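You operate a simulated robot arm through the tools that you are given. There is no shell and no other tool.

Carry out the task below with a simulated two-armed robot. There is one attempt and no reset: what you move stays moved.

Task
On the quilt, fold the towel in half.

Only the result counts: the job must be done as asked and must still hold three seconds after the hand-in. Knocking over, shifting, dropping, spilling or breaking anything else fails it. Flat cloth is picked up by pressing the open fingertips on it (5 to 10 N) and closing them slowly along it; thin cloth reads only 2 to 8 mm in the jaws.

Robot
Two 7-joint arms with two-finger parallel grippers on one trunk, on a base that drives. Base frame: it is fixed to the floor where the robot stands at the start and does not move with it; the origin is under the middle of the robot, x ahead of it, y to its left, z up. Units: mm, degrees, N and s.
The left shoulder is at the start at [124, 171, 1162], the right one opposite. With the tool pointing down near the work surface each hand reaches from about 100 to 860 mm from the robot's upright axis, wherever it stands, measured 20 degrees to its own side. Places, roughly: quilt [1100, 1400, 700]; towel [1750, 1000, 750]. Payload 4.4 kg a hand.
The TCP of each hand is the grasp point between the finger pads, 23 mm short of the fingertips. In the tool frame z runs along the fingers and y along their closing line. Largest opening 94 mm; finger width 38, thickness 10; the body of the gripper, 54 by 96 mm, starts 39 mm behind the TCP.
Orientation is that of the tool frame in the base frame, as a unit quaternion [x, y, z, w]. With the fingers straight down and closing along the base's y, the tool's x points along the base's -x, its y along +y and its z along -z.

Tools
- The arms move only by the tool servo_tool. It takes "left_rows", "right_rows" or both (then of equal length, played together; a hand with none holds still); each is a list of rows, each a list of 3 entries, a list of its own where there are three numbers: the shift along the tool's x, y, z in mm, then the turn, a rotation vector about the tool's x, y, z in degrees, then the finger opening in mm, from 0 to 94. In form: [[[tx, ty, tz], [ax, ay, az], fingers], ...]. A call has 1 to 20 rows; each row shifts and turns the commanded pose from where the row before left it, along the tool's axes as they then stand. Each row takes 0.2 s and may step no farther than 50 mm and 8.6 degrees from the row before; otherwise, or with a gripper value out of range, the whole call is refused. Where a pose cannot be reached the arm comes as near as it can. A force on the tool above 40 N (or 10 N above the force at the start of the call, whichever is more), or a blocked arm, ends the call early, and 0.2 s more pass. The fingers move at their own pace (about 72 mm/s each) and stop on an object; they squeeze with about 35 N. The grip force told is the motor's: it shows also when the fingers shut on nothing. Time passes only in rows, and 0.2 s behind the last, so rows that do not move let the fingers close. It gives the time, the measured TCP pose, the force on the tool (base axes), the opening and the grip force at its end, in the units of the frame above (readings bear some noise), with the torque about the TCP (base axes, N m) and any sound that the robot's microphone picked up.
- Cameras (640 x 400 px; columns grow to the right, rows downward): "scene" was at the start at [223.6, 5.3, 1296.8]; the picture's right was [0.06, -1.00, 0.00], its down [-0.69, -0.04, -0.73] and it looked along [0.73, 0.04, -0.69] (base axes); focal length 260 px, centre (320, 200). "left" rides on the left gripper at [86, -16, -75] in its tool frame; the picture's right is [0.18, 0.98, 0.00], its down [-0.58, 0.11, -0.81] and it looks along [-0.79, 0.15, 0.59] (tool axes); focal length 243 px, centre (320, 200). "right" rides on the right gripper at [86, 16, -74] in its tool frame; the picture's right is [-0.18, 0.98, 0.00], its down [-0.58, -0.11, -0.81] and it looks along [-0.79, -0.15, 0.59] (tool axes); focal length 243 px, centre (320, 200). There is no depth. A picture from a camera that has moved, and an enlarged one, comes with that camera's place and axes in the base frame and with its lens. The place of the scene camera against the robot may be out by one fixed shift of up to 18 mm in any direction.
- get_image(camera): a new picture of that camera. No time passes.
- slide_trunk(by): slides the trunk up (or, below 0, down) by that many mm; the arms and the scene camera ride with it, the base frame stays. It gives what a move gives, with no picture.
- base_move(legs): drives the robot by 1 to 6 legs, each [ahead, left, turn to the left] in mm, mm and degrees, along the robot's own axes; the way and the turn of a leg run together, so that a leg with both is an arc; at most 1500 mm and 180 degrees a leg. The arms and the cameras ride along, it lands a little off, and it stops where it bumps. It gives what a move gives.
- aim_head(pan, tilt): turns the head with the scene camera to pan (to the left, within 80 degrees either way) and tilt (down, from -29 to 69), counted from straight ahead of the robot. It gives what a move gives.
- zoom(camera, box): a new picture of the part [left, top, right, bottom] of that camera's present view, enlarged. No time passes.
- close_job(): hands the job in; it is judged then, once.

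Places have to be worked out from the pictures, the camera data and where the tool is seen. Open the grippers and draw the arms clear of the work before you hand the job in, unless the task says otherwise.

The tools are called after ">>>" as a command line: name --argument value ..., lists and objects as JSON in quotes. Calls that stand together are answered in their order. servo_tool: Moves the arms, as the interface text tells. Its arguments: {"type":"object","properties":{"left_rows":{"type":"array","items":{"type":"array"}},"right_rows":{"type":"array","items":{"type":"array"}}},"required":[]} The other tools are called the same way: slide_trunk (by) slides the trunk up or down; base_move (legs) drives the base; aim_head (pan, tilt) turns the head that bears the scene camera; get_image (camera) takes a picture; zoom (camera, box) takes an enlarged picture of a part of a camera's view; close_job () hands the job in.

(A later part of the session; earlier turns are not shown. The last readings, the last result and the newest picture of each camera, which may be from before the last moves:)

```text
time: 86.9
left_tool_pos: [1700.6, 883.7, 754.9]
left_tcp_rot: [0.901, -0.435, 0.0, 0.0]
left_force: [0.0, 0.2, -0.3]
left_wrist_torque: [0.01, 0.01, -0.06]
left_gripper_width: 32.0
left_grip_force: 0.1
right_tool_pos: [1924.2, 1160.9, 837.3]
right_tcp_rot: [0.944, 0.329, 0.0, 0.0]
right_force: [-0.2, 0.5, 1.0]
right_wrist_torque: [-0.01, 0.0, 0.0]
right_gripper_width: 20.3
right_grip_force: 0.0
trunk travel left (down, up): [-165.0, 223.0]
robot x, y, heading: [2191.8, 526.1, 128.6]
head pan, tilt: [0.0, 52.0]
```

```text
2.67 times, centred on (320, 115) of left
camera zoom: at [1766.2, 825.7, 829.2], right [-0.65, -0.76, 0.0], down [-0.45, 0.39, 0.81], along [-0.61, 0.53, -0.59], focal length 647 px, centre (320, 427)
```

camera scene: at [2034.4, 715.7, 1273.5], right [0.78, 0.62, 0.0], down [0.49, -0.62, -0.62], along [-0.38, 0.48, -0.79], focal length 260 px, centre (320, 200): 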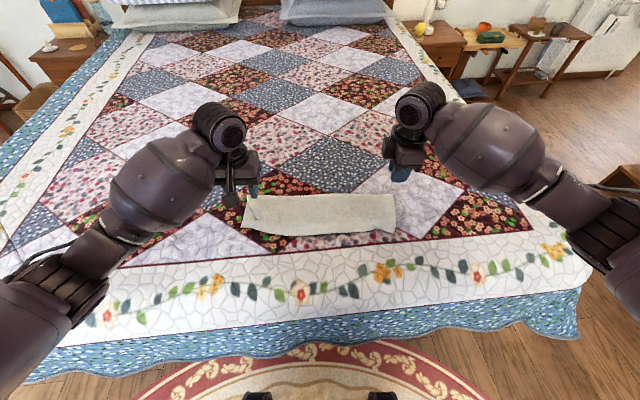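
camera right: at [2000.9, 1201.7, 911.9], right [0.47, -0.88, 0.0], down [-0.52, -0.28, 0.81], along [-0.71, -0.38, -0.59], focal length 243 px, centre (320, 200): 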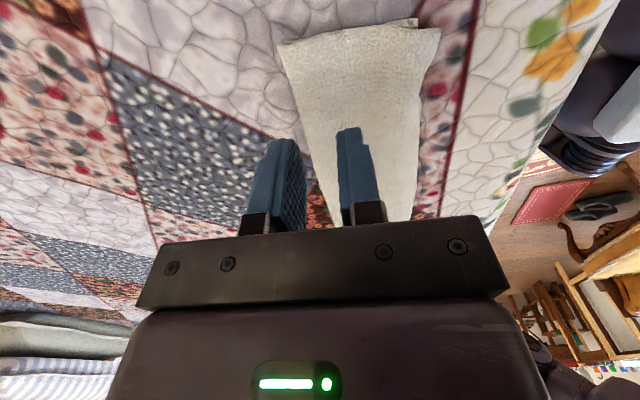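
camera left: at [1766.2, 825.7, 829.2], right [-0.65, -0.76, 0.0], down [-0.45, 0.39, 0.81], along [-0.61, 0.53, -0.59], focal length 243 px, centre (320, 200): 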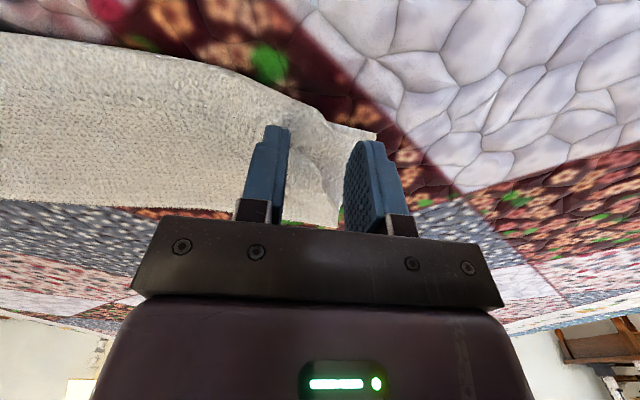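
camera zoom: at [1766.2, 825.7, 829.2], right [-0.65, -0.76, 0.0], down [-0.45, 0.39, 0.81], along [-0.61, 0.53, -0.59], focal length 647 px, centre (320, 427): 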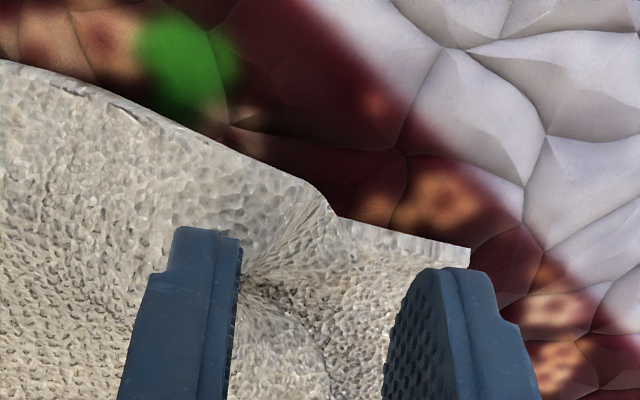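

The fingers straddle the flap. I lower until contact.

>>> servo_tool --left_rows '[[[0, 0, 5], [0, 0, 0], 32], [[0, 0, 4], [0, 0, 0], 32], [[0, 0, 4], [0, 0, 0], 32], [[0, 0, 3], [0, 0, 0], 32], [[0, 0, 3], [0, 0, 0], 32], [[0, 0, 0], [0, 0, 0], 32]]'

>>> zoom --camera "left" --box '[200, 40, 440, 190]'

```text
time: 88.3
left_tool_pos: [1701.0, 885.3, 734.3]
left_tcp_rot: [0.901, -0.434, 0.0, 0.0]
left_force: [-1.0, -0.6, 0.7]
left_wrist_torque: [0.03, -0.02, 0.03]
left_gripper_width: 32.3
left_grip_force: 0.0
right_tool_pos: [1923.1, 1160.5, 837.9]
right_tcp_rot: [0.944, 0.329, -0.001, 0.001]
right_force: [-0.6, -0.9, -0.1]
right_wrist_torque: [0.0, -0.03, -0.01]
right_gripper_width: 19.9
right_grip_force: 0.0
trunk travel left (down, up): [-165.0, 223.0]
robot x, y, heading: [2195.1, 529.0, 128.5]
head pan, tilt: [0.0, 52.0]
```

```text
2.67 times, centred on (320, 115) of left
camera zoom: at [1766.2, 826.9, 809.0], right [-0.65, -0.76, 0.0], down [-0.45, 0.39, 0.81], along [-0.61, 0.53, -0.59], focal length 647 px, centre (320, 427)
```

zoom: 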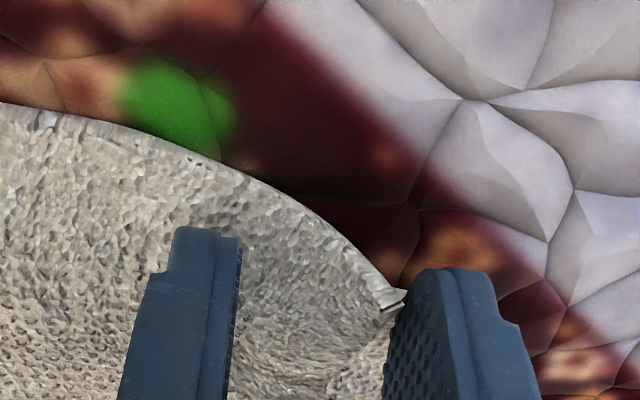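

The flap spread out a bit under the fingertips; its tip now touches the left finger. I press to several newtons and close slowly.

>>> servo_tool --left_rows '[[[0, 0, 2], [0, 0, 0], 32], [[0, 0, 1.5], [0, 0, 0], 32], [[0, 0, 0], [0, 0, 0], 32]]'

>>> zoom --camera "left" --box '[200, 40, 440, 190]'

```text
time: 89.1
left_tool_pos: [1700.5, 884.4, 730.8]
left_tcp_rot: [0.9, -0.435, 0.0, 0.001]
left_force: [1.6, 0.7, 2.6]
left_wrist_torque: [0.03, -0.06, 0.0]
left_gripper_width: 32.2
left_grip_force: 0.1
right_tool_pos: [1923.9, 1161.4, 837.0]
right_tcp_rot: [0.944, 0.33, 0.0, 0.0]
right_force: [0.5, 0.1, 0.5]
right_wrist_torque: [-0.04, -0.03, 0.05]
right_gripper_width: 19.8
right_grip_force: 0.1
trunk travel left (down, up): [-165.0, 223.0]
robot x, y, heading: [2195.1, 530.6, 128.6]
head pan, tilt: [0.0, 52.0]
```

```text
2.67 times, centred on (320, 115) of left
camera zoom: at [1766.0, 826.7, 805.6], right [-0.65, -0.76, 0.0], down [-0.45, 0.39, 0.81], along [-0.61, 0.53, -0.59], focal length 647 px, centre (320, 427)
```

zoom: 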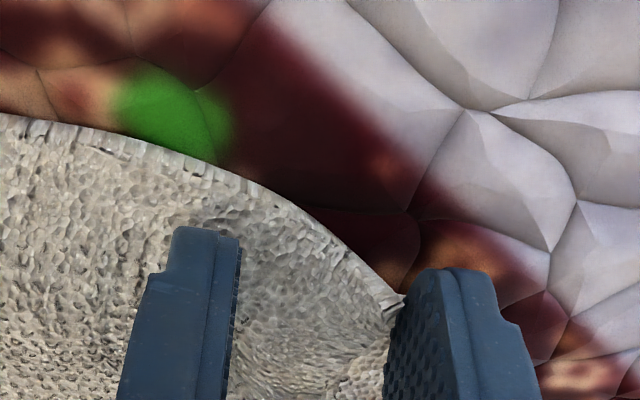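

Only 2.6 N; I press 1.3 mm more and close.

>>> servo_tool --left_rows '[[[0, 0, 1.3], [0, 0, 0], 32], [[0, 0, 0], [0, 0, 0], 30], [[0, 0, 0], [0, 0, 0], 28], [[0, 0, 0], [0, 0, 0], 26], [[0, 0, 0], [0, 0, 0], 24], [[0, 0, 0], [0, 0, 0], 22], [[0, 0, 0], [0, 0, 0], 20], [[0, 0, 0], [0, 0, 0], 18]]'

>>> zoom --camera "left" --box '[200, 40, 440, 190]'

```text
time: 90.9
left_tool_pos: [1700.6, 885.4, 730.3]
left_tcp_rot: [0.901, -0.435, 0.001, 0.0]
left_force: [-1.3, -1.5, 3.5]
left_wrist_torque: [0.04, 0.02, -0.02]
left_gripper_width: 17.6
left_grip_force: 0.0
right_tool_pos: [1923.1, 1162.3, 836.8]
right_tcp_rot: [0.944, 0.33, 0.001, 0.0]
right_force: [0.3, 0.1, -1.2]
right_wrist_torque: [0.01, 0.01, 0.0]
right_gripper_width: 20.1
right_grip_force: 0.0
trunk travel left (down, up): [-165.0, 223.0]
robot x, y, heading: [2196.2, 526.6, 128.8]
head pan, tilt: [0.0, 52.0]
```

```text
2.67 times, centred on (320, 115) of left
camera zoom: at [1766.0, 826.9, 804.4], right [-0.65, -0.76, 0.0], down [-0.45, 0.39, 0.81], along [-0.61, 0.53, -0.59], focal length 647 px, centre (320, 427)
```

zoom: 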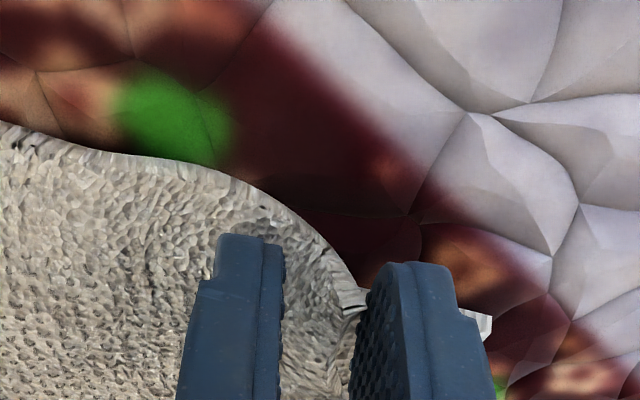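

The tip is between the fingers. I continue closing with a little more pressure.

>>> servo_tool --left_rows '[[[0, 0, 1], [0, 0, 0], 16], [[0, 0, 0.5], [0, 0, 0], 14], [[0, 0, 0], [0, 0, 0], 12], [[0, 0, 0], [0, 0, 0], 10], [[0, 0, 0], [0, 0, 0], 8], [[0, 0, 0], [0, 0, 0], 6], [[0, 0, 0], [0, 0, 0], 4], [[0, 0, 0], [0, 0, 0], 2], [[0, 0, 0], [0, 0, 0], 0], [[0, 0, 0], [0, 0, 0], 0]]'

>>> zoom --camera "left" --box '[200, 40, 440, 190]'

```text
time: 93.1
left_tool_pos: [1701.3, 885.6, 728.4]
left_tcp_rot: [0.9, -0.435, 0.0, -0.001]
left_force: [4.2, 3.4, 11.1]
left_wrist_torque: [0.26, -0.09, -0.12]
left_gripper_width: 2.9
left_grip_force: 35.1
right_tool_pos: [1925.0, 1161.5, 838.2]
right_tcp_rot: [0.944, 0.33, 0.0, 0.0]
right_force: [1.1, -0.8, -0.6]
right_wrist_torque: [-0.01, 0.0, 0.03]
right_gripper_width: 20.0
right_grip_force: 0.0
trunk travel left (down, up): [-165.0, 223.0]
robot x, y, heading: [2193.2, 528.4, 128.6]
head pan, tilt: [0.0, 52.0]
```

```text
2.67 times, centred on (320, 115) of left
camera zoom: at [1767.0, 827.0, 803.5], right [-0.65, -0.76, 0.0], down [-0.45, 0.39, 0.81], along [-0.61, 0.53, -0.59], focal length 647 px, centre (320, 427)
```

zoom: 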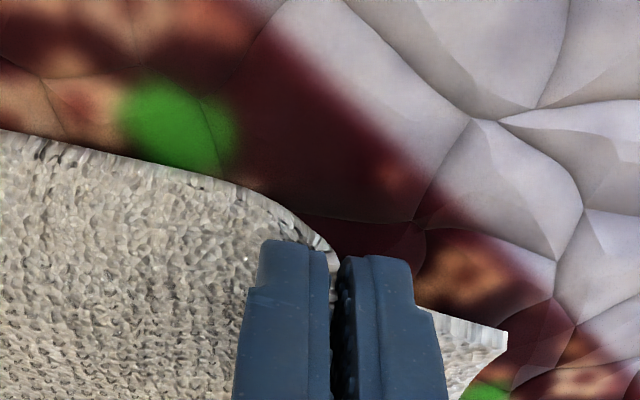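

The corner tip is pinched (2.9 mm, top layer only). I lift it 24 mm, draw it about 30 mm to the left to open the pleat, and look.

>>> servo_tool --left_rows '[[[0, 0, -8], [0, 0, 0], 0], [[0, 0, -8], [0, 0, 0], 0], [[0, 3, -8], [0, 0, 0], 0], [[0, 6, 0], [0, 0, 0], 0], [[0, 6, 0], [0, 0, 0], 0], [[0, 6, 0], [0, 0, 0], 0], [[0, 6, 0], [0, 0, 0], 0], [[0, 3, 0], [0, 0, 0], 0], [[0, 0, 0], [0, 0, 0], 0]]'

>>> zoom --camera "left" --box '[160, 20, 440, 195]'

>>> zoom --camera "scene" --box '[220, 147.5, 420, 272.5]'

```text
time: 95.1
left_tool_pos: [1678.3, 866.4, 752.3]
left_tcp_rot: [0.901, -0.434, 0.0, 0.0]
left_force: [-0.1, 0.0, -0.6]
left_wrist_torque: [0.02, -0.02, -0.02]
left_gripper_width: 2.6
left_grip_force: 34.9
right_tool_pos: [1923.9, 1161.2, 836.5]
right_tcp_rot: [0.944, 0.33, 0.0, 0.0]
right_force: [-0.3, 0.1, 0.5]
right_wrist_torque: [-0.04, 0.0, -0.01]
right_gripper_width: 20.0
right_grip_force: 0.1
trunk travel left (down, up): [-165.0, 223.0]
robot x, y, heading: [2192.2, 526.9, 128.4]
head pan, tilt: [0.0, 52.0]
```

```text
2.29 times, centred on (300, 108) of left
camera zoom: at [1743.1, 807.4, 826.7], right [-0.65, -0.76, 0.0], down [-0.45, 0.39, 0.81], along [-0.61, 0.53, -0.59], focal length 555 px, centre (366, 411)
```

zoom: 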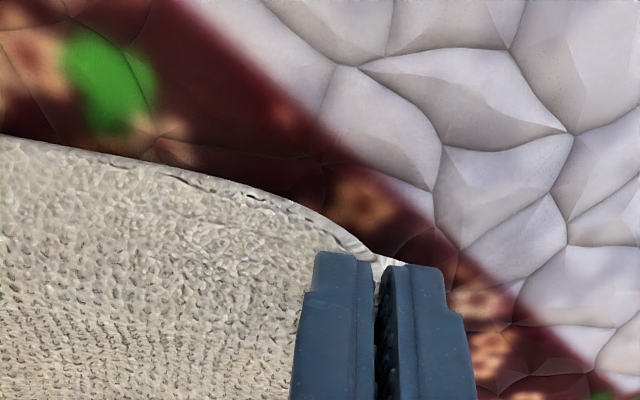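

```text
3.20 times, centred on (320, 210) of scene
camera zoom: at [2034.4, 715.6, 1273.5], right [0.78, 0.62, 0.0], down [0.49, -0.62, -0.62], along [-0.38, 0.48, -0.79], focal length 831 px, centre (320, 168)
```

zoom: 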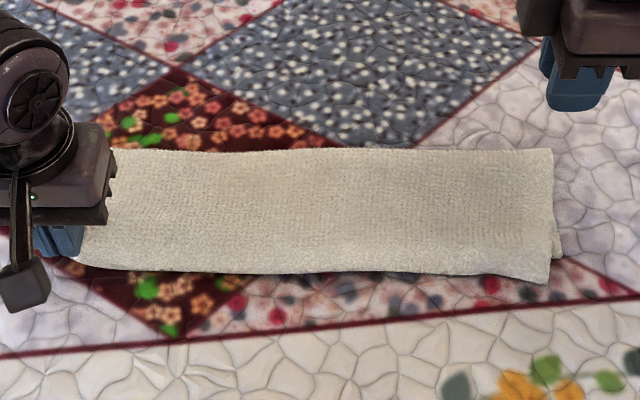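

The pleat is gone and the near edge runs straight. I ease back 4 mm, lower the corner onto the lower layer, release gently and lift straight up.

>>> servo_tool --left_rows '[[[0, -1.3, 6], [0, 0, 0], 0], [[0, -1.3, 6], [0, 0, 0], 0], [[0, -1.4, 6], [0, 0, 0], 0], [[0, 0, 0], [0, 0, 0], 0], [[0, 0, 0], [0, 0, 0], 6], [[0, 0, 0], [0, 0, 0], 10], [[0, 0, 0], [0, 0, 0], 16], [[0, 0, 0], [0, 0, 0], 24], [[0, 0, -3], [0, 0, 0], 30], [[0, 0, -6], [0, 0, 0], 30], [[0, 0, -10], [0, 0, 0], 30], [[0, 0, -15], [0, 0, 0], 30], [[0, 0, -20], [0, 0, 0], 30], [[0, 15, -20], [0, 0, 0], 30], [[0, 15, -15], [0, 0, 0], 30]]'

>>> zoom --camera "left" --box '[120, 0, 400, 175]'

>>> zoom --camera "scene" --box '[220, 147.5, 420, 272.5]'

>>> zoom --camera "right" --box '[240, 0, 480, 150]'

```text
time: 98.3
left_tool_pos: [1658.4, 849.8, 823.3]
left_tcp_rot: [0.901, -0.435, 0.0, 0.0]
left_force: [0.5, 0.5, 0.8]
left_wrist_torque: [0.04, 0.01, -0.01]
left_gripper_width: 30.1
left_grip_force: 0.0
right_tool_pos: [1923.1, 1160.7, 836.0]
right_tcp_rot: [0.944, 0.331, 0.001, 0.0]
right_force: [0.1, 0.2, -0.3]
right_wrist_torque: [0.03, -0.03, 0.01]
right_gripper_width: 20.3
right_grip_force: 0.0
trunk travel left (down, up): [-165.0, 223.0]
robot x, y, heading: [2195.5, 530.1, 128.7]
head pan, tilt: [0.0, 52.0]
```

```text
2.29 times, centred on (260, 88) of left
camera zoom: at [1723.9, 791.9, 898.8], right [-0.65, -0.76, 0.0], down [-0.45, 0.39, 0.81], along [-0.61, 0.53, -0.59], focal length 555 px, centre (457, 457)
```

zoom: 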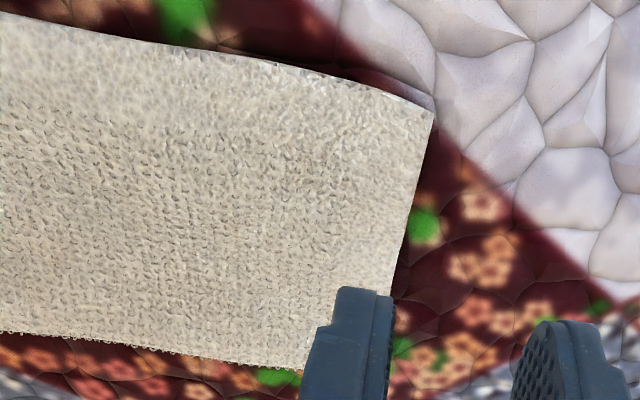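

```text
3.20 times, centred on (320, 210) of scene
camera zoom: at [2034.4, 715.3, 1273.6], right [0.78, 0.62, 0.0], down [0.49, -0.62, -0.62], along [-0.38, 0.48, -0.79], focal length 831 px, centre (320, 168)
```

zoom: 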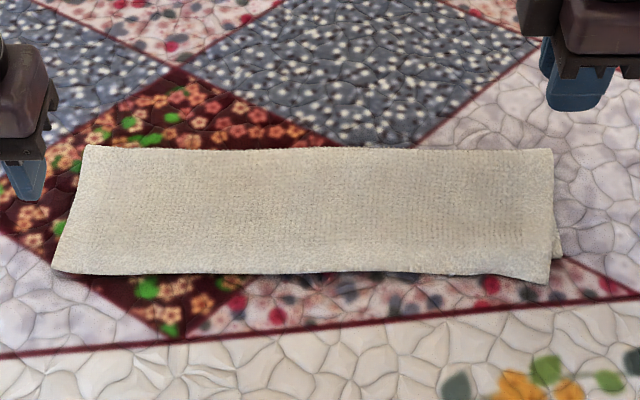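

```text
2.67 times, centred on (360, 75) of right
camera zoom: at [2000.8, 1201.5, 912.3], right [0.47, -0.88, 0.0], down [-0.52, -0.28, 0.81], along [-0.71, -0.38, -0.59], focal length 647 px, centre (213, 533)
```

zoom: 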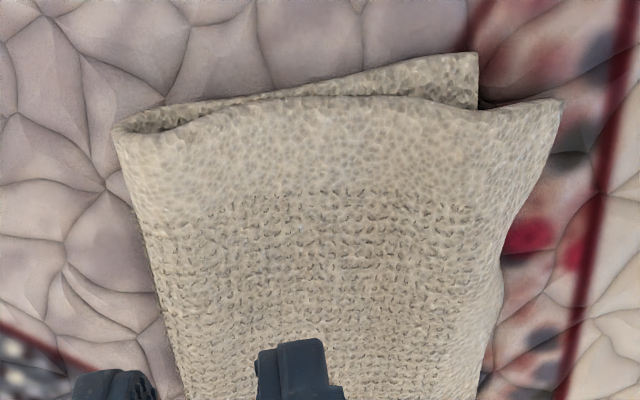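

The fold is now clean. Remaining mismatch: left top corner (573,210) over the lower (588,204), right top corner (569,-180) against lower (591,-193). I improve the right corner the same way: turn the right hand to close sideways and pinch only the overhanging corner.

>>> servo_tool --right_rows '[[[0, 0, 0], [0, 0, 8.2], 32], [[0, 0, 0], [0, 0, 8.2], 32], [[0, 0, 0], [0, 0, 8.2], 32], [[0, 0, 0], [0, 0, 8.2], 32], [[0, 0, 0], [0, 0, 8.2], 32], [[0, 0, 0], [0, 0, 8.2], 32], [[0, 0, 0], [0, 0, 8.2], 32], [[0, 0, 0], [0, 0, 8.2], 32], [[0, 0, 0], [0, 0, 8.2], 32], [[0, 0, 0], [0, 0, 8.2], 32], [[0, 0, 0], [0, 0, 8], 32], [[17.4, 2.6, 10], [0, 0, 0], 32], [[17.4, 2.6, 16], [0, 0, 0], 32], [[17.4, 2.6, 18], [0, 0, 0], 32], [[17.4, 2.6, 18], [0, 0, 0], 32], [[17.4, 2.6, 18], [0, 0, 0], 32], [[0, 0, 0], [0, 0, 0], 32]]'

>>> get_image --camera "right"

>>> zoom --camera "right" --box '[200, 40, 440, 190]'

```text
time: 101.9
left_tool_pos: [1657.9, 849.6, 823.8]
left_tcp_rot: [0.901, -0.434, 0.0, 0.001]
left_force: [0.1, 0.5, 0.3]
left_wrist_torque: [-0.01, 0.02, 0.01]
left_gripper_width: 29.9
left_grip_force: 0.0
right_tool_pos: [1969.2, 1081.9, 758.6]
right_tcp_rot: [0.901, -0.434, 0.0, 0.0]
right_force: [0.5, 0.2, -1.1]
right_wrist_torque: [-0.01, 0.01, 0.01]
right_gripper_width: 32.3
right_grip_force: 0.0
trunk travel left (down, up): [-165.0, 223.0]
robot x, y, heading: [2194.7, 530.0, 128.6]
head pan, tilt: [0.0, 52.0]
```

```text
taken
camera right: at [2009.7, 1004.5, 833.1], right [-0.88, -0.47, 0.0], down [-0.28, 0.52, 0.81], along [-0.38, 0.71, -0.59], focal length 243 px, centre (320, 200)
```

right: 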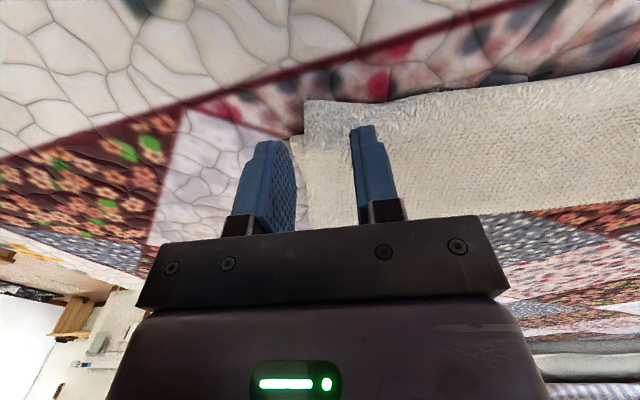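

```text
2.67 times, centred on (320, 115) of right
camera zoom: at [2009.7, 1004.5, 833.1], right [-0.88, -0.47, 0.0], down [-0.28, 0.52, 0.81], along [-0.38, 0.71, -0.59], focal length 647 px, centre (320, 427)
```

zoom: 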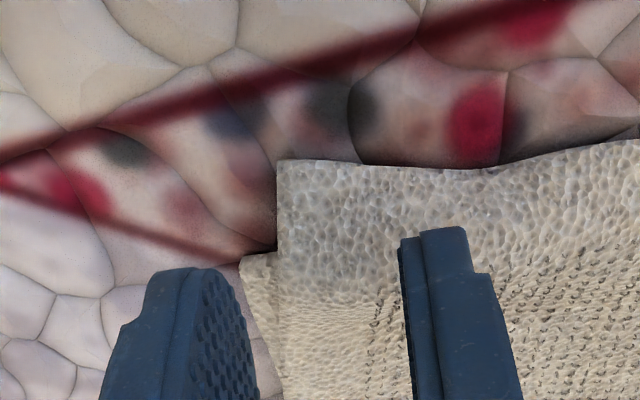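

Good placement: the right finger lies 7 mm outside the side edge, the left one on the overhang. I lower to contact.

>>> servo_tool --right_rows '[[[0, 0, 8], [0, 0, 0], 32], [[0, 0, 8], [0, 0, 0], 32], [[0, 0, 5], [0, 0, 0], 32], [[0, 0, 3], [0, 0, 0], 32], [[0, 0, 2], [0, 0, 0], 32], [[0, 0, 1.5], [0, 0, 0], 32], [[0, 0, 0], [0, 0, 0], 32]]'

>>> zoom --camera "right" --box '[200, 40, 440, 190]'

```text
time: 103.5
left_tool_pos: [1659.0, 848.2, 824.0]
left_tcp_rot: [0.901, -0.435, -0.001, 0.0]
left_force: [-0.4, 0.7, -0.4]
left_wrist_torque: [0.0, 0.02, 0.0]
left_gripper_width: 30.1
left_grip_force: 0.1
right_tool_pos: [1968.1, 1084.4, 730.5]
right_tcp_rot: [0.901, -0.435, -0.001, 0.0]
right_force: [0.5, -1.1, 2.1]
right_wrist_torque: [-0.01, 0.01, 0.01]
right_gripper_width: 31.8
right_grip_force: 0.0
trunk travel left (down, up): [-165.0, 223.0]
robot x, y, heading: [2198.2, 528.0, 128.7]
head pan, tilt: [0.0, 52.0]
```

```text
2.67 times, centred on (320, 115) of right
camera zoom: at [2008.6, 1006.1, 805.0], right [-0.88, -0.47, 0.0], down [-0.28, 0.52, 0.81], along [-0.38, 0.71, -0.59], focal length 647 px, centre (320, 427)
```

zoom: 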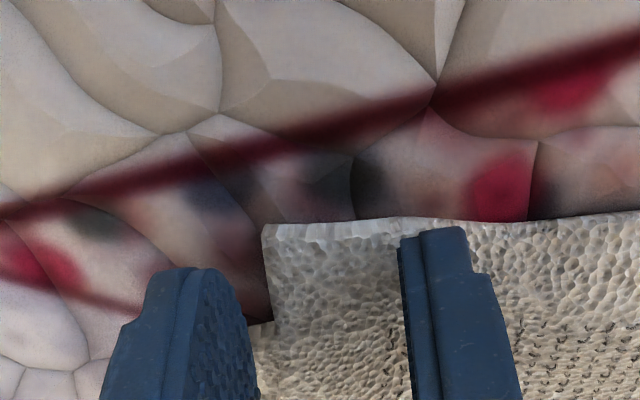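

Contact at 2 N with the near edge right at the finger fronts. I press a bit more and close slowly.

>>> servo_tool --right_rows '[[[0, 0, 1.5], [0, 0, 0], 32], [[0, 0, 1], [0, 0, 0], 30], [[0, 0, 0], [0, 0, 0], 28], [[0, 0, 0], [0, 0, 0], 26], [[0, 0, 0], [0, 0, 0], 24], [[0, 0, 0], [0, 0, 0], 22], [[0, 0, 0], [0, 0, 0], 20], [[0, 0, 0], [0, 0, 0], 18]]'

>>> zoom --camera "right" --box '[200, 40, 440, 190]'

```text
time: 105.3
left_tool_pos: [1660.1, 850.7, 824.3]
left_tcp_rot: [0.901, -0.434, 0.0, 0.0]
left_force: [0.5, 0.5, -0.5]
left_wrist_torque: [0.0, 0.01, 0.0]
left_gripper_width: 30.4
left_grip_force: 0.1
right_tool_pos: [1968.0, 1084.3, 728.2]
right_tcp_rot: [0.901, -0.434, 0.0, 0.0]
right_force: [1.3, -0.8, 8.6]
right_wrist_torque: [0.0, 0.13, 0.01]
right_gripper_width: 19.0
right_grip_force: 1.1
trunk travel left (down, up): [-165.0, 223.0]
robot x, y, heading: [2192.7, 531.9, 128.4]
head pan, tilt: [0.0, 52.0]
```

```text
2.67 times, centred on (320, 115) of right
camera zoom: at [2008.7, 1005.5, 803.1], right [-0.88, -0.47, 0.0], down [-0.28, 0.52, 0.81], along [-0.38, 0.71, -0.59], focal length 647 px, centre (320, 427)
```

zoom: 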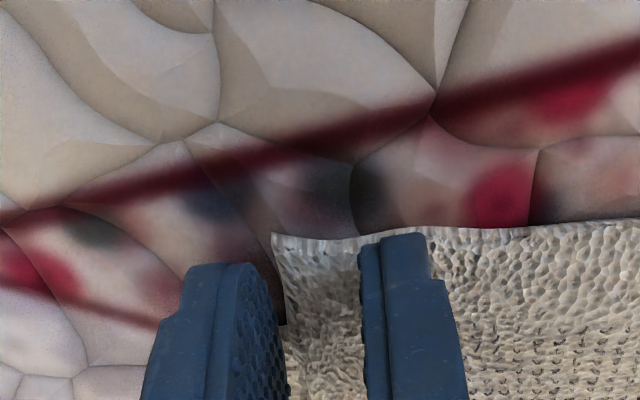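

The edge is being taken in between the fingers at about 9 N. I finish closing.

>>> servo_tool --right_rows '[[[0, 0, 0], [0, 0, 0], 16], [[0, 0, 0.5], [0, 0, 0], 14], [[0, 0, 0], [0, 0, 0], 12], [[0, 0, 0], [0, 0, 0], 10], [[0, 0, 0], [0, 0, 0], 8], [[0, 0, 0], [0, 0, 0], 6], [[0, 0, 0], [0, 0, 0], 4], [[0, 0, 0], [0, 0, 0], 2], [[0, 0, 0], [0, 0, 0], 0], [[0, 0, 0], [0, 0, 0], 0]]'

>>> zoom --camera "right" --box '[200, 40, 440, 190]'

```text
time: 107.5
left_tool_pos: [1659.0, 848.8, 823.7]
left_tcp_rot: [0.901, -0.435, 0.0, 0.0]
left_force: [0.3, 0.2, 0.5]
left_wrist_torque: [0.03, -0.01, 0.0]
left_gripper_width: 30.1
left_grip_force: 0.1
right_tool_pos: [1967.9, 1084.8, 728.4]
right_tcp_rot: [0.901, -0.435, 0.0, 0.0]
right_force: [-2.5, -1.5, 8.7]
right_wrist_torque: [0.06, 0.19, 0.04]
right_gripper_width: 2.8
right_grip_force: 34.5
trunk travel left (down, up): [-165.0, 223.0]
robot x, y, heading: [2193.7, 528.9, 128.5]
head pan, tilt: [0.0, 52.0]
```

```text
2.67 times, centred on (320, 115) of right
camera zoom: at [2008.5, 1005.0, 802.9], right [-0.88, -0.47, 0.0], down [-0.28, 0.52, 0.81], along [-0.38, 0.71, -0.59], focal length 647 px, centre (320, 427)
```

zoom: 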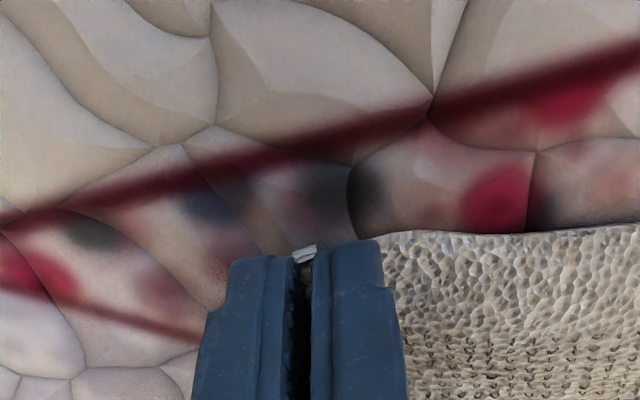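

The right corner is held (2.8 mm). I lift it about 43 mm and carry it 45 mm ahead so the top layer peels up and the fold line can shift out, then check.

>>> servo_tool --right_rows '[[[-2, 0, -10], [0, 0, 0], 0], [[-3, 0, -10], [0, 0, 0], 0], [[-5, 0, -10], [0, 0, 0], 0], [[-8, -1, -8], [0, 0, 0], 0], [[-9, -1, -5], [0, 0, 0], 0], [[-9, -1, 0], [0, 0, 0], 0], [[-9, -1, 0], [0, 0, 0], 0], [[0, 0, 0], [0, 0, 0], 0]]'

>>> zoom --camera "scene" --box '[220, 147.5, 420, 272.5]'

>>> zoom --camera "right" --box '[200, 0, 480, 175]'

```text
time: 109.3
left_tool_pos: [1658.7, 850.2, 824.4]
left_tcp_rot: [0.901, -0.434, 0.0, 0.0]
left_force: [-0.5, -0.2, 0.4]
left_wrist_torque: [-0.01, -0.02, 0.0]
left_gripper_width: 29.9
left_grip_force: 0.0
right_tool_pos: [1942.6, 1122.1, 768.9]
right_tcp_rot: [0.901, -0.434, 0.0, 0.0]
right_force: [0.8, 0.4, 0.9]
right_wrist_torque: [-0.01, -0.01, -0.01]
right_gripper_width: 2.7
right_grip_force: 35.3
trunk travel left (down, up): [-165.0, 223.0]
robot x, y, heading: [2193.4, 530.0, 128.6]
head pan, tilt: [0.0, 52.0]
```

```text
3.20 times, centred on (320, 210) of scene
camera zoom: at [2034.4, 715.6, 1273.5], right [0.78, 0.62, 0.0], down [0.49, -0.62, -0.62], along [-0.38, 0.48, -0.79], focal length 831 px, centre (320, 168)
```

zoom: 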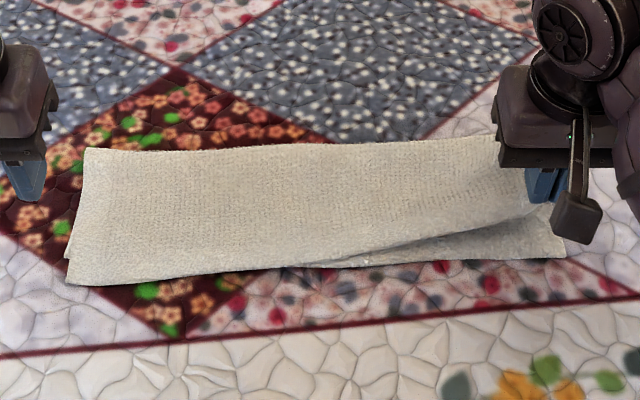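

```text
2.29 times, centred on (340, 88) of right
camera zoom: at [1983.4, 1043.8, 844.8], right [-0.88, -0.47, 0.0], down [-0.28, 0.52, 0.81], along [-0.38, 0.71, -0.59], focal length 555 px, centre (274, 457)
```

zoom: 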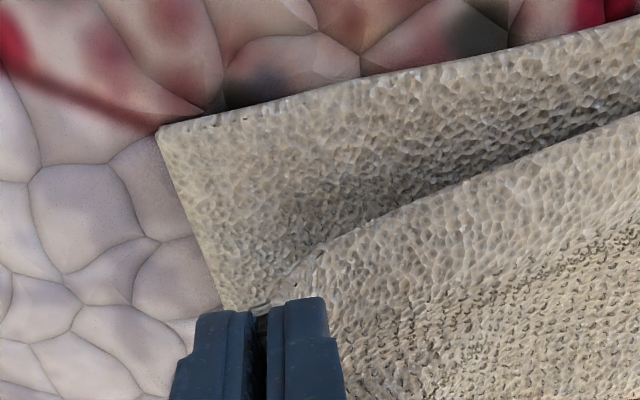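

The right side peeled up cleanly. I lower the corner back toward the lower right corner (587,-193).

>>> servo_tool --right_rows '[[[9, -1, 6], [0, 0, 0], 0], [[8, -1, 8], [0, 0, 0], 0], [[7, -1, 9], [0, 0, 0], 0], [[4, 0, 10], [0, 0, 0], 0], [[0, 0, 0], [0, 0, 0], 0]]'

>>> zoom --camera "scene" --box '[220, 147.5, 420, 272.5]'

>>> zoom --camera "right" --box '[200, 0, 480, 175]'

```text
time: 110.5
left_tool_pos: [1658.8, 850.5, 823.3]
left_tcp_rot: [0.901, -0.435, 0.0, 0.0]
left_force: [0.0, 0.6, 0.5]
left_wrist_torque: [-0.01, -0.01, -0.02]
left_gripper_width: 29.5
left_grip_force: 0.1
right_tool_pos: [1961.0, 1102.9, 736.7]
right_tcp_rot: [0.901, -0.434, 0.0, 0.0]
right_force: [-0.2, 0.7, -0.1]
right_wrist_torque: [0.01, -0.02, -0.01]
right_gripper_width: 3.1
right_grip_force: 34.8
trunk travel left (down, up): [-165.0, 223.0]
robot x, y, heading: [2194.4, 525.6, 128.5]
head pan, tilt: [0.0, 52.0]
```

```text
3.20 times, centred on (320, 210) of scene
camera zoom: at [2034.4, 715.6, 1273.5], right [0.78, 0.62, 0.0], down [0.49, -0.62, -0.62], along [-0.38, 0.48, -0.79], focal length 831 px, centre (320, 168)
```

zoom: 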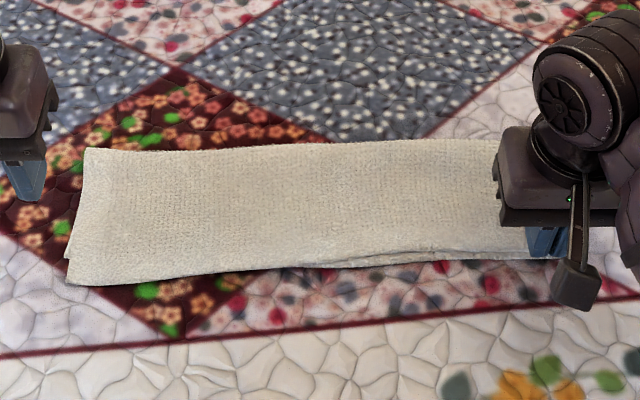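

```text
2.29 times, centred on (340, 88) of right
camera zoom: at [2002.4, 1024.2, 811.9], right [-0.88, -0.47, 0.0], down [-0.28, 0.52, 0.81], along [-0.38, 0.71, -0.59], focal length 555 px, centre (274, 457)
```

zoom: 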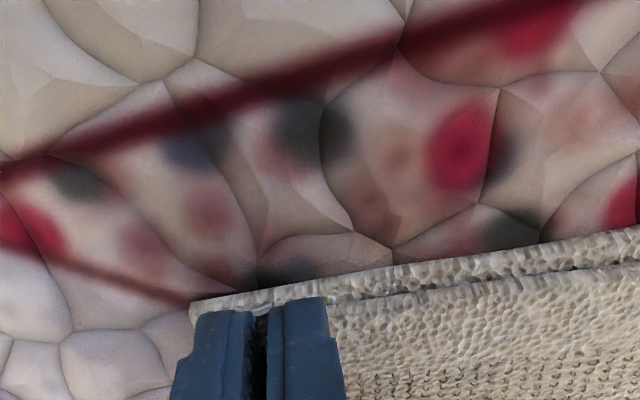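

Both near edges nearly coincide on the right. I lower 2 mm more, open slowly and lift straight up.

>>> servo_tool --right_rows '[[[0, 0, 2], [0, 0, 0], 0], [[0, 0, 0], [0, 0, 0], 4], [[0, 0, 0], [0, 0, 0], 8], [[0, 0, 0], [0, 0, 0], 14], [[0, 0, 0], [0, 0, 0], 22], [[0, 0, -3], [0, 0, 0], 28], [[0, 0, -6], [0, 0, 0], 28], [[0, 0, -10], [0, 0, 0], 28], [[0, 0, -15], [0, 0, 0], 28], [[0, -5, -20], [0, 0, 0], 28], [[0, -15, -20], [0, 0, 0], 28], [[0, -15, -15], [0, 0, 0], 28]]'

>>> zoom --camera "scene" --box '[220, 147.5, 420, 272.5]'

>>> zoom --camera "right" --box '[240, 0, 520, 175]'

>>> zoom --camera "left" --box '[120, 0, 400, 175]'

```text
time: 113.1
left_tool_pos: [1657.9, 849.5, 823.5]
left_tcp_rot: [0.901, -0.434, 0.0, 0.0]
left_force: [-0.5, 0.0, 0.0]
left_wrist_torque: [-0.01, 0.02, 0.01]
left_gripper_width: 30.0
left_grip_force: 0.1
right_tool_pos: [1990.1, 1124.9, 824.6]
right_tcp_rot: [0.901, -0.433, 0.0, 0.0]
right_force: [0.3, -0.2, -0.6]
right_wrist_torque: [-0.02, 0.01, -0.01]
right_gripper_width: 28.2
right_grip_force: 0.2
trunk travel left (down, up): [-165.0, 223.0]
robot x, y, heading: [2193.9, 527.2, 128.7]
head pan, tilt: [0.0, 52.0]
```

```text
3.20 times, centred on (320, 210) of scene
camera zoom: at [2034.6, 715.5, 1273.6], right [0.78, 0.62, 0.0], down [0.49, -0.62, -0.62], along [-0.38, 0.48, -0.79], focal length 831 px, centre (320, 168)
```

zoom: 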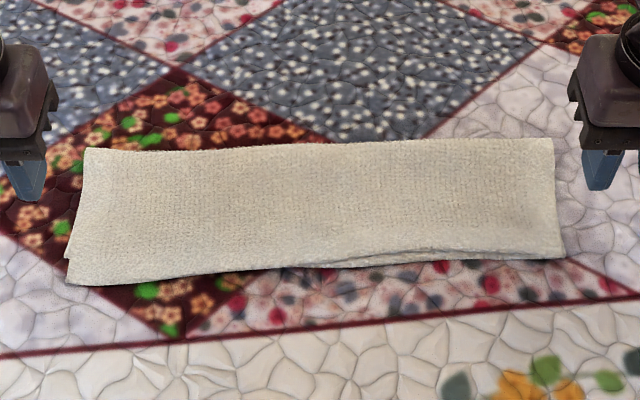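

```text
2.29 times, centred on (380, 88) of right
camera zoom: at [2030.9, 1045.5, 899.4], right [-0.88, -0.47, 0.0], down [-0.28, 0.52, 0.81], along [-0.38, 0.71, -0.59], focal length 555 px, centre (183, 457)
```

zoom: 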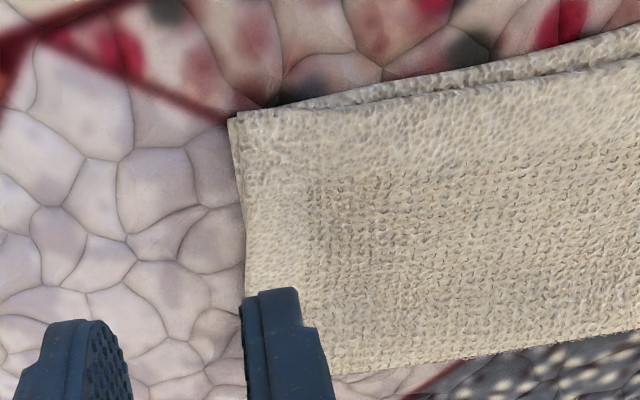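

```text
2.29 times, centred on (260, 88) of left
camera zoom: at [1724.1, 792.1, 898.4], right [-0.65, -0.76, 0.0], down [-0.45, 0.39, 0.81], along [-0.61, 0.53, -0.59], focal length 555 px, centre (457, 457)
```

zoom: 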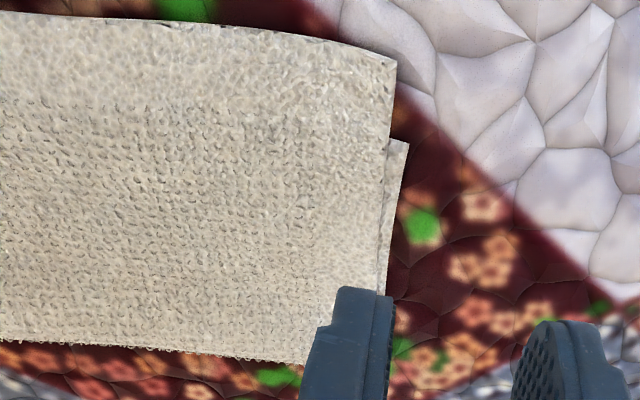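

The right corner is now almost exact; the left top corner is at (562,198) over the lower (585,204). I repeat the move on the left, while the closed right hand will hold the right corner down so it does not turn along.

>>> servo_tool --left_rows '[[[4, -8.4, 15], [0, 0, 0], 32], [[4, -8.4, 16], [0, 0, 0], 32], [[4, -8.4, 17], [0, 0, 0], 32], [[4, -8.5, 17], [0, 0, 0], 32], [[0, 0, 0], [0, 0, 0], 32]]' --right_rows '[[[-6.5, 9.7, 10], [0, 0, 0], 10], [[-6.5, 9.7, 16], [0, 0, 0], 0], [[-6.5, 9.8, 18], [0, 0, 0], 0], [[-6.5, 9.8, 18], [0, 0, 0], 0], [[0, 0, 8], [0, 0, 0], 0]]'

>>> zoom --camera "left" --box '[200, 40, 440, 190]'

>>> zoom --camera "right" --box '[200, 20, 440, 170]'

```text
time: 114.3
left_tool_pos: [1693.3, 858.2, 756.9]
left_tcp_rot: [0.901, -0.434, 0.0, 0.0]
left_force: [-0.1, 0.0, -0.2]
left_wrist_torque: [0.03, -0.05, 0.01]
left_gripper_width: 31.9
left_grip_force: 0.1
right_tool_pos: [1943.4, 1119.1, 755.0]
right_tcp_rot: [0.901, -0.435, 0.0, 0.0]
right_force: [-0.7, 0.6, 0.4]
right_wrist_torque: [-0.03, 0.01, 0.0]
right_gripper_width: 0.0
right_grip_force: 35.1
trunk travel left (down, up): [-165.0, 223.0]
robot x, y, heading: [2195.0, 526.8, 128.6]
head pan, tilt: [0.0, 52.0]
```

```text
2.67 times, centred on (320, 115) of left
camera zoom: at [1759.1, 800.8, 831.8], right [-0.65, -0.76, 0.0], down [-0.45, 0.39, 0.81], along [-0.61, 0.53, -0.59], focal length 647 px, centre (320, 427)
```

zoom: 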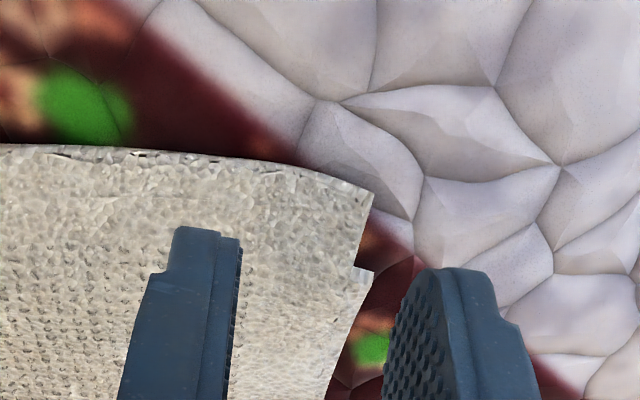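

```text
2.67 times, centred on (320, 95) of right
camera zoom: at [1984.1, 1040.9, 830.0], right [-0.88, -0.47, 0.0], down [-0.28, 0.52, 0.81], along [-0.38, 0.71, -0.59], focal length 647 px, centre (320, 480)
```

zoom: 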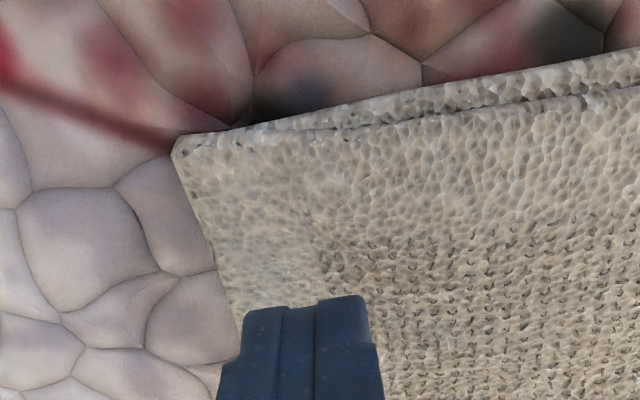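

Positions are good. I press the right hand lightly on its corner and lower the left to contact.

>>> servo_tool --left_rows '[[[0, 0, 8], [0, 0, 0], 32], [[0, 0, 8], [0, 0, 0], 32], [[0, 0, 5], [0, 0, 0], 32], [[0, 0, 3], [0, 0, 0], 32], [[0, 0, 2], [0, 0, 0], 32], [[0, 0, 0.5], [0, 0, 0], 32], [[0, 0, 0], [0, 0, 0], 32]]' --right_rows '[[[0, 0, 5], [0, 0, 0], 0], [[0, 0, 4], [0, 0, 0], 0], [[0, 0, 3], [0, 0, 0], 0], [[0, 0, 3], [0, 0, 0], 0], [[0, 0, 2], [0, 0, 0], 0], [[0, 0, 2], [0, 0, 0], 0], [[0, 0, 0], [0, 0, 0], 0]]'

```text
time: 115.9
left_tool_pos: [1693.1, 859.2, 731.4]
left_tcp_rot: [0.901, -0.435, 0.0, 0.0]
left_force: [-0.2, 0.1, 0.3]
left_wrist_torque: [0.01, 0.05, -0.05]
left_gripper_width: 32.0
left_grip_force: 0.2
right_tool_pos: [1943.1, 1118.8, 734.8]
right_tcp_rot: [0.901, -0.434, 0.0, 0.0]
right_force: [0.2, 0.6, -0.2]
right_wrist_torque: [0.03, 0.05, 0.03]
right_gripper_width: 0.0
right_grip_force: 34.4
trunk travel left (down, up): [-165.0, 223.0]
robot x, y, heading: [2195.0, 527.8, 128.3]
head pan, tilt: [0.0, 52.0]
```

Neither touches yet; I go on in small steps.

>>> servo_tool --left_rows '[[[0, 0, 1.5], [0, 0, 0], 32], [[0, 0, 1], [0, 0, 0], 32], [[0, 0, 0.5], [0, 0, 0], 32], [[0, 0, 0], [0, 0, 0], 32]]' --right_rows '[[[0, 0, 1], [0, 0, 0], 0], [[0, 0, 1], [0, 0, 0], 0], [[0, 0, 0.5], [0, 0, 0], 0], [[0, 0, 0], [0, 0, 0], 0]]'

>>> zoom --camera "left" --box '[200, 40, 440, 190]'

```text
time: 116.9
left_tool_pos: [1693.2, 858.1, 729.4]
left_tcp_rot: [0.901, -0.435, 0.0, 0.0]
left_force: [0.4, 1.8, 2.4]
left_wrist_torque: [0.08, 0.01, 0.01]
left_gripper_width: 32.2
left_grip_force: 0.5
right_tool_pos: [1943.3, 1119.3, 731.3]
right_tcp_rot: [0.901, -0.435, -0.001, 0.0]
right_force: [0.0, 0.2, 1.1]
right_wrist_torque: [0.0, -0.01, -0.01]
right_gripper_width: 0.1
right_grip_force: 35.1
trunk travel left (down, up): [-165.0, 223.0]
robot x, y, heading: [2194.4, 528.3, 128.6]
head pan, tilt: [0.0, 52.0]
```

```text
2.67 times, centred on (320, 115) of left
camera zoom: at [1759.0, 800.3, 804.1], right [-0.65, -0.76, 0.0], down [-0.45, 0.39, 0.81], along [-0.61, 0.53, -0.59], focal length 647 px, centre (320, 427)
```

zoom: 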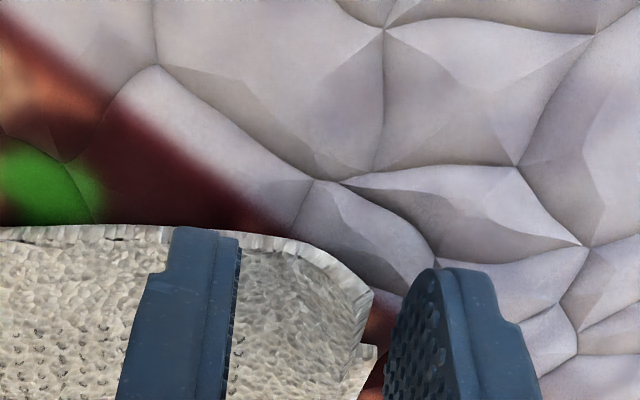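

Contact on both. I add a little pressure and close the left slowly over the corner.

>>> servo_tool --left_rows '[[[0, 0, 1], [0, 0, 0], 32], [[0, 0, 1], [0, 0, 0], 30], [[0, 0, 0.5], [0, 0, 0], 28], [[0, 0, 0], [0, 0, 0], 26], [[0, 0, 0], [0, 0, 0], 24], [[0, 0, 0], [0, 0, 0], 22], [[0, 0, 0], [0, 0, 0], 20], [[0, 0, 0], [0, 0, 0], 18], [[0, 0, 0], [0, 0, 0], 16]]' --right_rows '[[[0, 0, 0.5], [0, 0, 0], 0], [[0, 0, 0.5], [0, 0, 0], 0], [[0, 0, 0], [0, 0, 0], 0], [[0, 0, 0], [0, 0, 0], 0], [[0, 0, 0], [0, 0, 0], 0], [[0, 0, 0], [0, 0, 0], 0], [[0, 0, 0], [0, 0, 0], 0], [[0, 0, 0], [0, 0, 0], 0], [[0, 0, 0], [0, 0, 0], 0]]'

>>> zoom --camera "left" --box '[200, 40, 440, 190]'

```text
time: 118.9
left_tool_pos: [1692.5, 859.1, 727.0]
left_tcp_rot: [0.901, -0.434, -0.001, 0.0]
left_force: [2.3, 0.9, 13.2]
left_wrist_torque: [0.35, -0.02, -0.08]
left_gripper_width: 16.9
left_grip_force: 1.1
right_tool_pos: [1942.9, 1119.4, 731.9]
right_tcp_rot: [0.901, -0.434, -0.001, 0.0]
right_force: [-1.1, -1.0, 2.0]
right_wrist_torque: [0.03, 0.04, 0.0]
right_gripper_width: 0.0
right_grip_force: 35.2
trunk travel left (down, up): [-165.0, 223.0]
robot x, y, heading: [2194.0, 534.2, 128.3]
head pan, tilt: [0.0, 52.0]
```

```text
2.67 times, centred on (320, 115) of left
camera zoom: at [1758.9, 800.2, 802.2], right [-0.65, -0.76, 0.0], down [-0.45, 0.39, 0.81], along [-0.61, 0.53, -0.59], focal length 647 px, centre (320, 427)
```

zoom: 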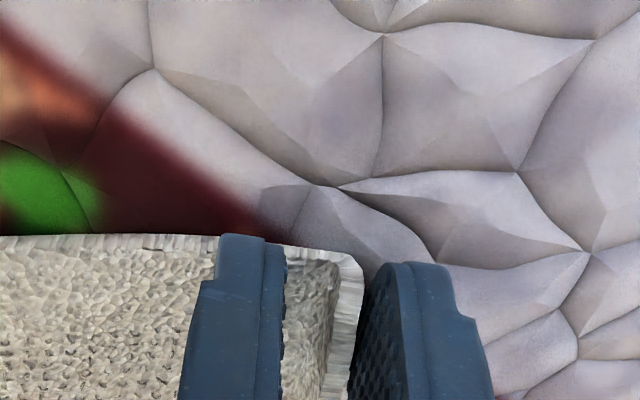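

The side edge is turning up against the left finger, as wanted. I finish closing.

>>> servo_tool --left_rows '[[[0, 0, 0], [0, 0, 0], 14], [[0, 0, 0], [0, 0, 0], 12], [[0, 0, 0], [0, 0, 0], 10], [[0, 0, 0], [0, 0, 0], 8], [[0, 0, 0], [0, 0, 0], 6], [[0, 0, 0], [0, 0, 0], 4], [[0, 0, 0], [0, 0, 0], 2], [[0, 0, 0], [0, 0, 0], 0], [[0, 0, 0], [0, 0, 0], 0]]'

>>> zoom --camera "left" --box '[200, 40, 440, 190]'

```text
time: 120.9
left_tool_pos: [1693.8, 857.5, 726.7]
left_tcp_rot: [0.9, -0.435, 0.0, 0.0]
left_force: [2.0, -0.1, 15.0]
left_wrist_torque: [0.28, 0.06, -0.03]
left_gripper_width: 2.6
left_grip_force: 35.0
right_tool_pos: [1944.5, 1120.2, 731.9]
right_tcp_rot: [0.901, -0.434, -0.001, 0.0]
right_force: [-1.2, -1.3, 2.0]
right_wrist_torque: [-0.01, 0.03, -0.01]
right_gripper_width: 0.0
right_grip_force: 34.9
trunk travel left (down, up): [-165.0, 223.0]
robot x, y, heading: [2192.7, 530.8, 128.4]
head pan, tilt: [0.0, 52.0]
```

```text
2.67 times, centred on (320, 115) of left
camera zoom: at [1759.1, 800.0, 802.1], right [-0.65, -0.76, 0.0], down [-0.45, 0.39, 0.81], along [-0.61, 0.53, -0.59], focal length 647 px, centre (320, 427)
```

zoom: 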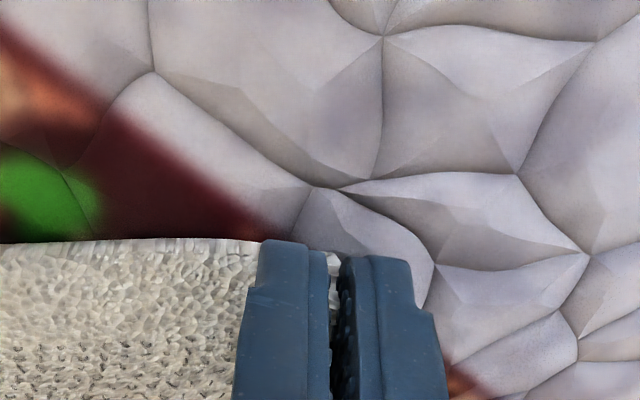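

The left corner is held (2.6 mm). I peel it up and ahead like on the right.

>>> servo_tool --left_rows '[[[-2, 0, -10], [0, 0, 0], 0], [[-3, 0, -10], [0, 0, 0], 0], [[-5, 0, -10], [0, 0, 0], 0], [[-8, 0, -8], [0, 0, 0], 0], [[-9, 0, -5], [0, 0, 0], 0], [[-9, 0, 0], [0, 0, 0], 0], [[-9, 0, 0], [0, 0, 0], 0], [[0, 0, 0], [0, 0, 0], 0]]'

>>> zoom --camera "scene" --box '[220, 147.5, 420, 272.5]'

>>> zoom --camera "left" --box '[160, 0, 440, 175]'

```text
time: 122.7
left_tool_pos: [1665.4, 893.1, 770.5]
left_tcp_rot: [0.9, -0.435, 0.0, 0.0]
left_force: [1.0, -0.2, 0.3]
left_wrist_torque: [0.01, -0.04, 0.0]
left_gripper_width: 2.8
left_grip_force: 34.9
right_tool_pos: [1943.4, 1119.3, 731.4]
right_tcp_rot: [0.901, -0.435, 0.0, 0.001]
right_force: [-0.1, -2.1, 3.6]
right_wrist_torque: [-0.04, 0.0, -0.01]
right_gripper_width: 0.0
right_grip_force: 35.3
trunk travel left (down, up): [-165.0, 223.0]
robot x, y, heading: [2193.8, 528.5, 128.6]
head pan, tilt: [0.0, 52.0]
```

```text
3.20 times, centred on (320, 210) of scene
camera zoom: at [2034.6, 715.4, 1273.5], right [0.78, 0.62, 0.0], down [0.49, -0.62, -0.62], along [-0.38, 0.48, -0.79], focal length 831 px, centre (320, 168)
```

zoom: 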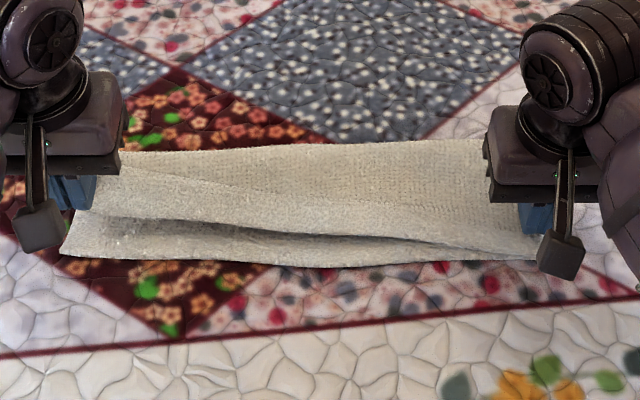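

```text
2.29 times, centred on (300, 88) of left
camera zoom: at [1730.9, 835.4, 845.1], right [-0.65, -0.76, 0.0], down [-0.45, 0.39, 0.81], along [-0.61, 0.53, -0.59], focal length 555 px, centre (366, 457)
```

zoom: 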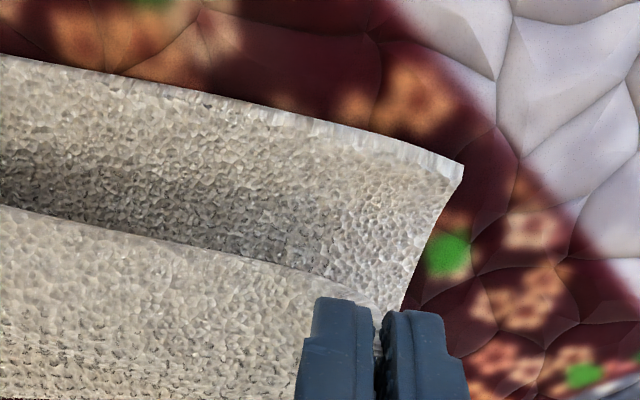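

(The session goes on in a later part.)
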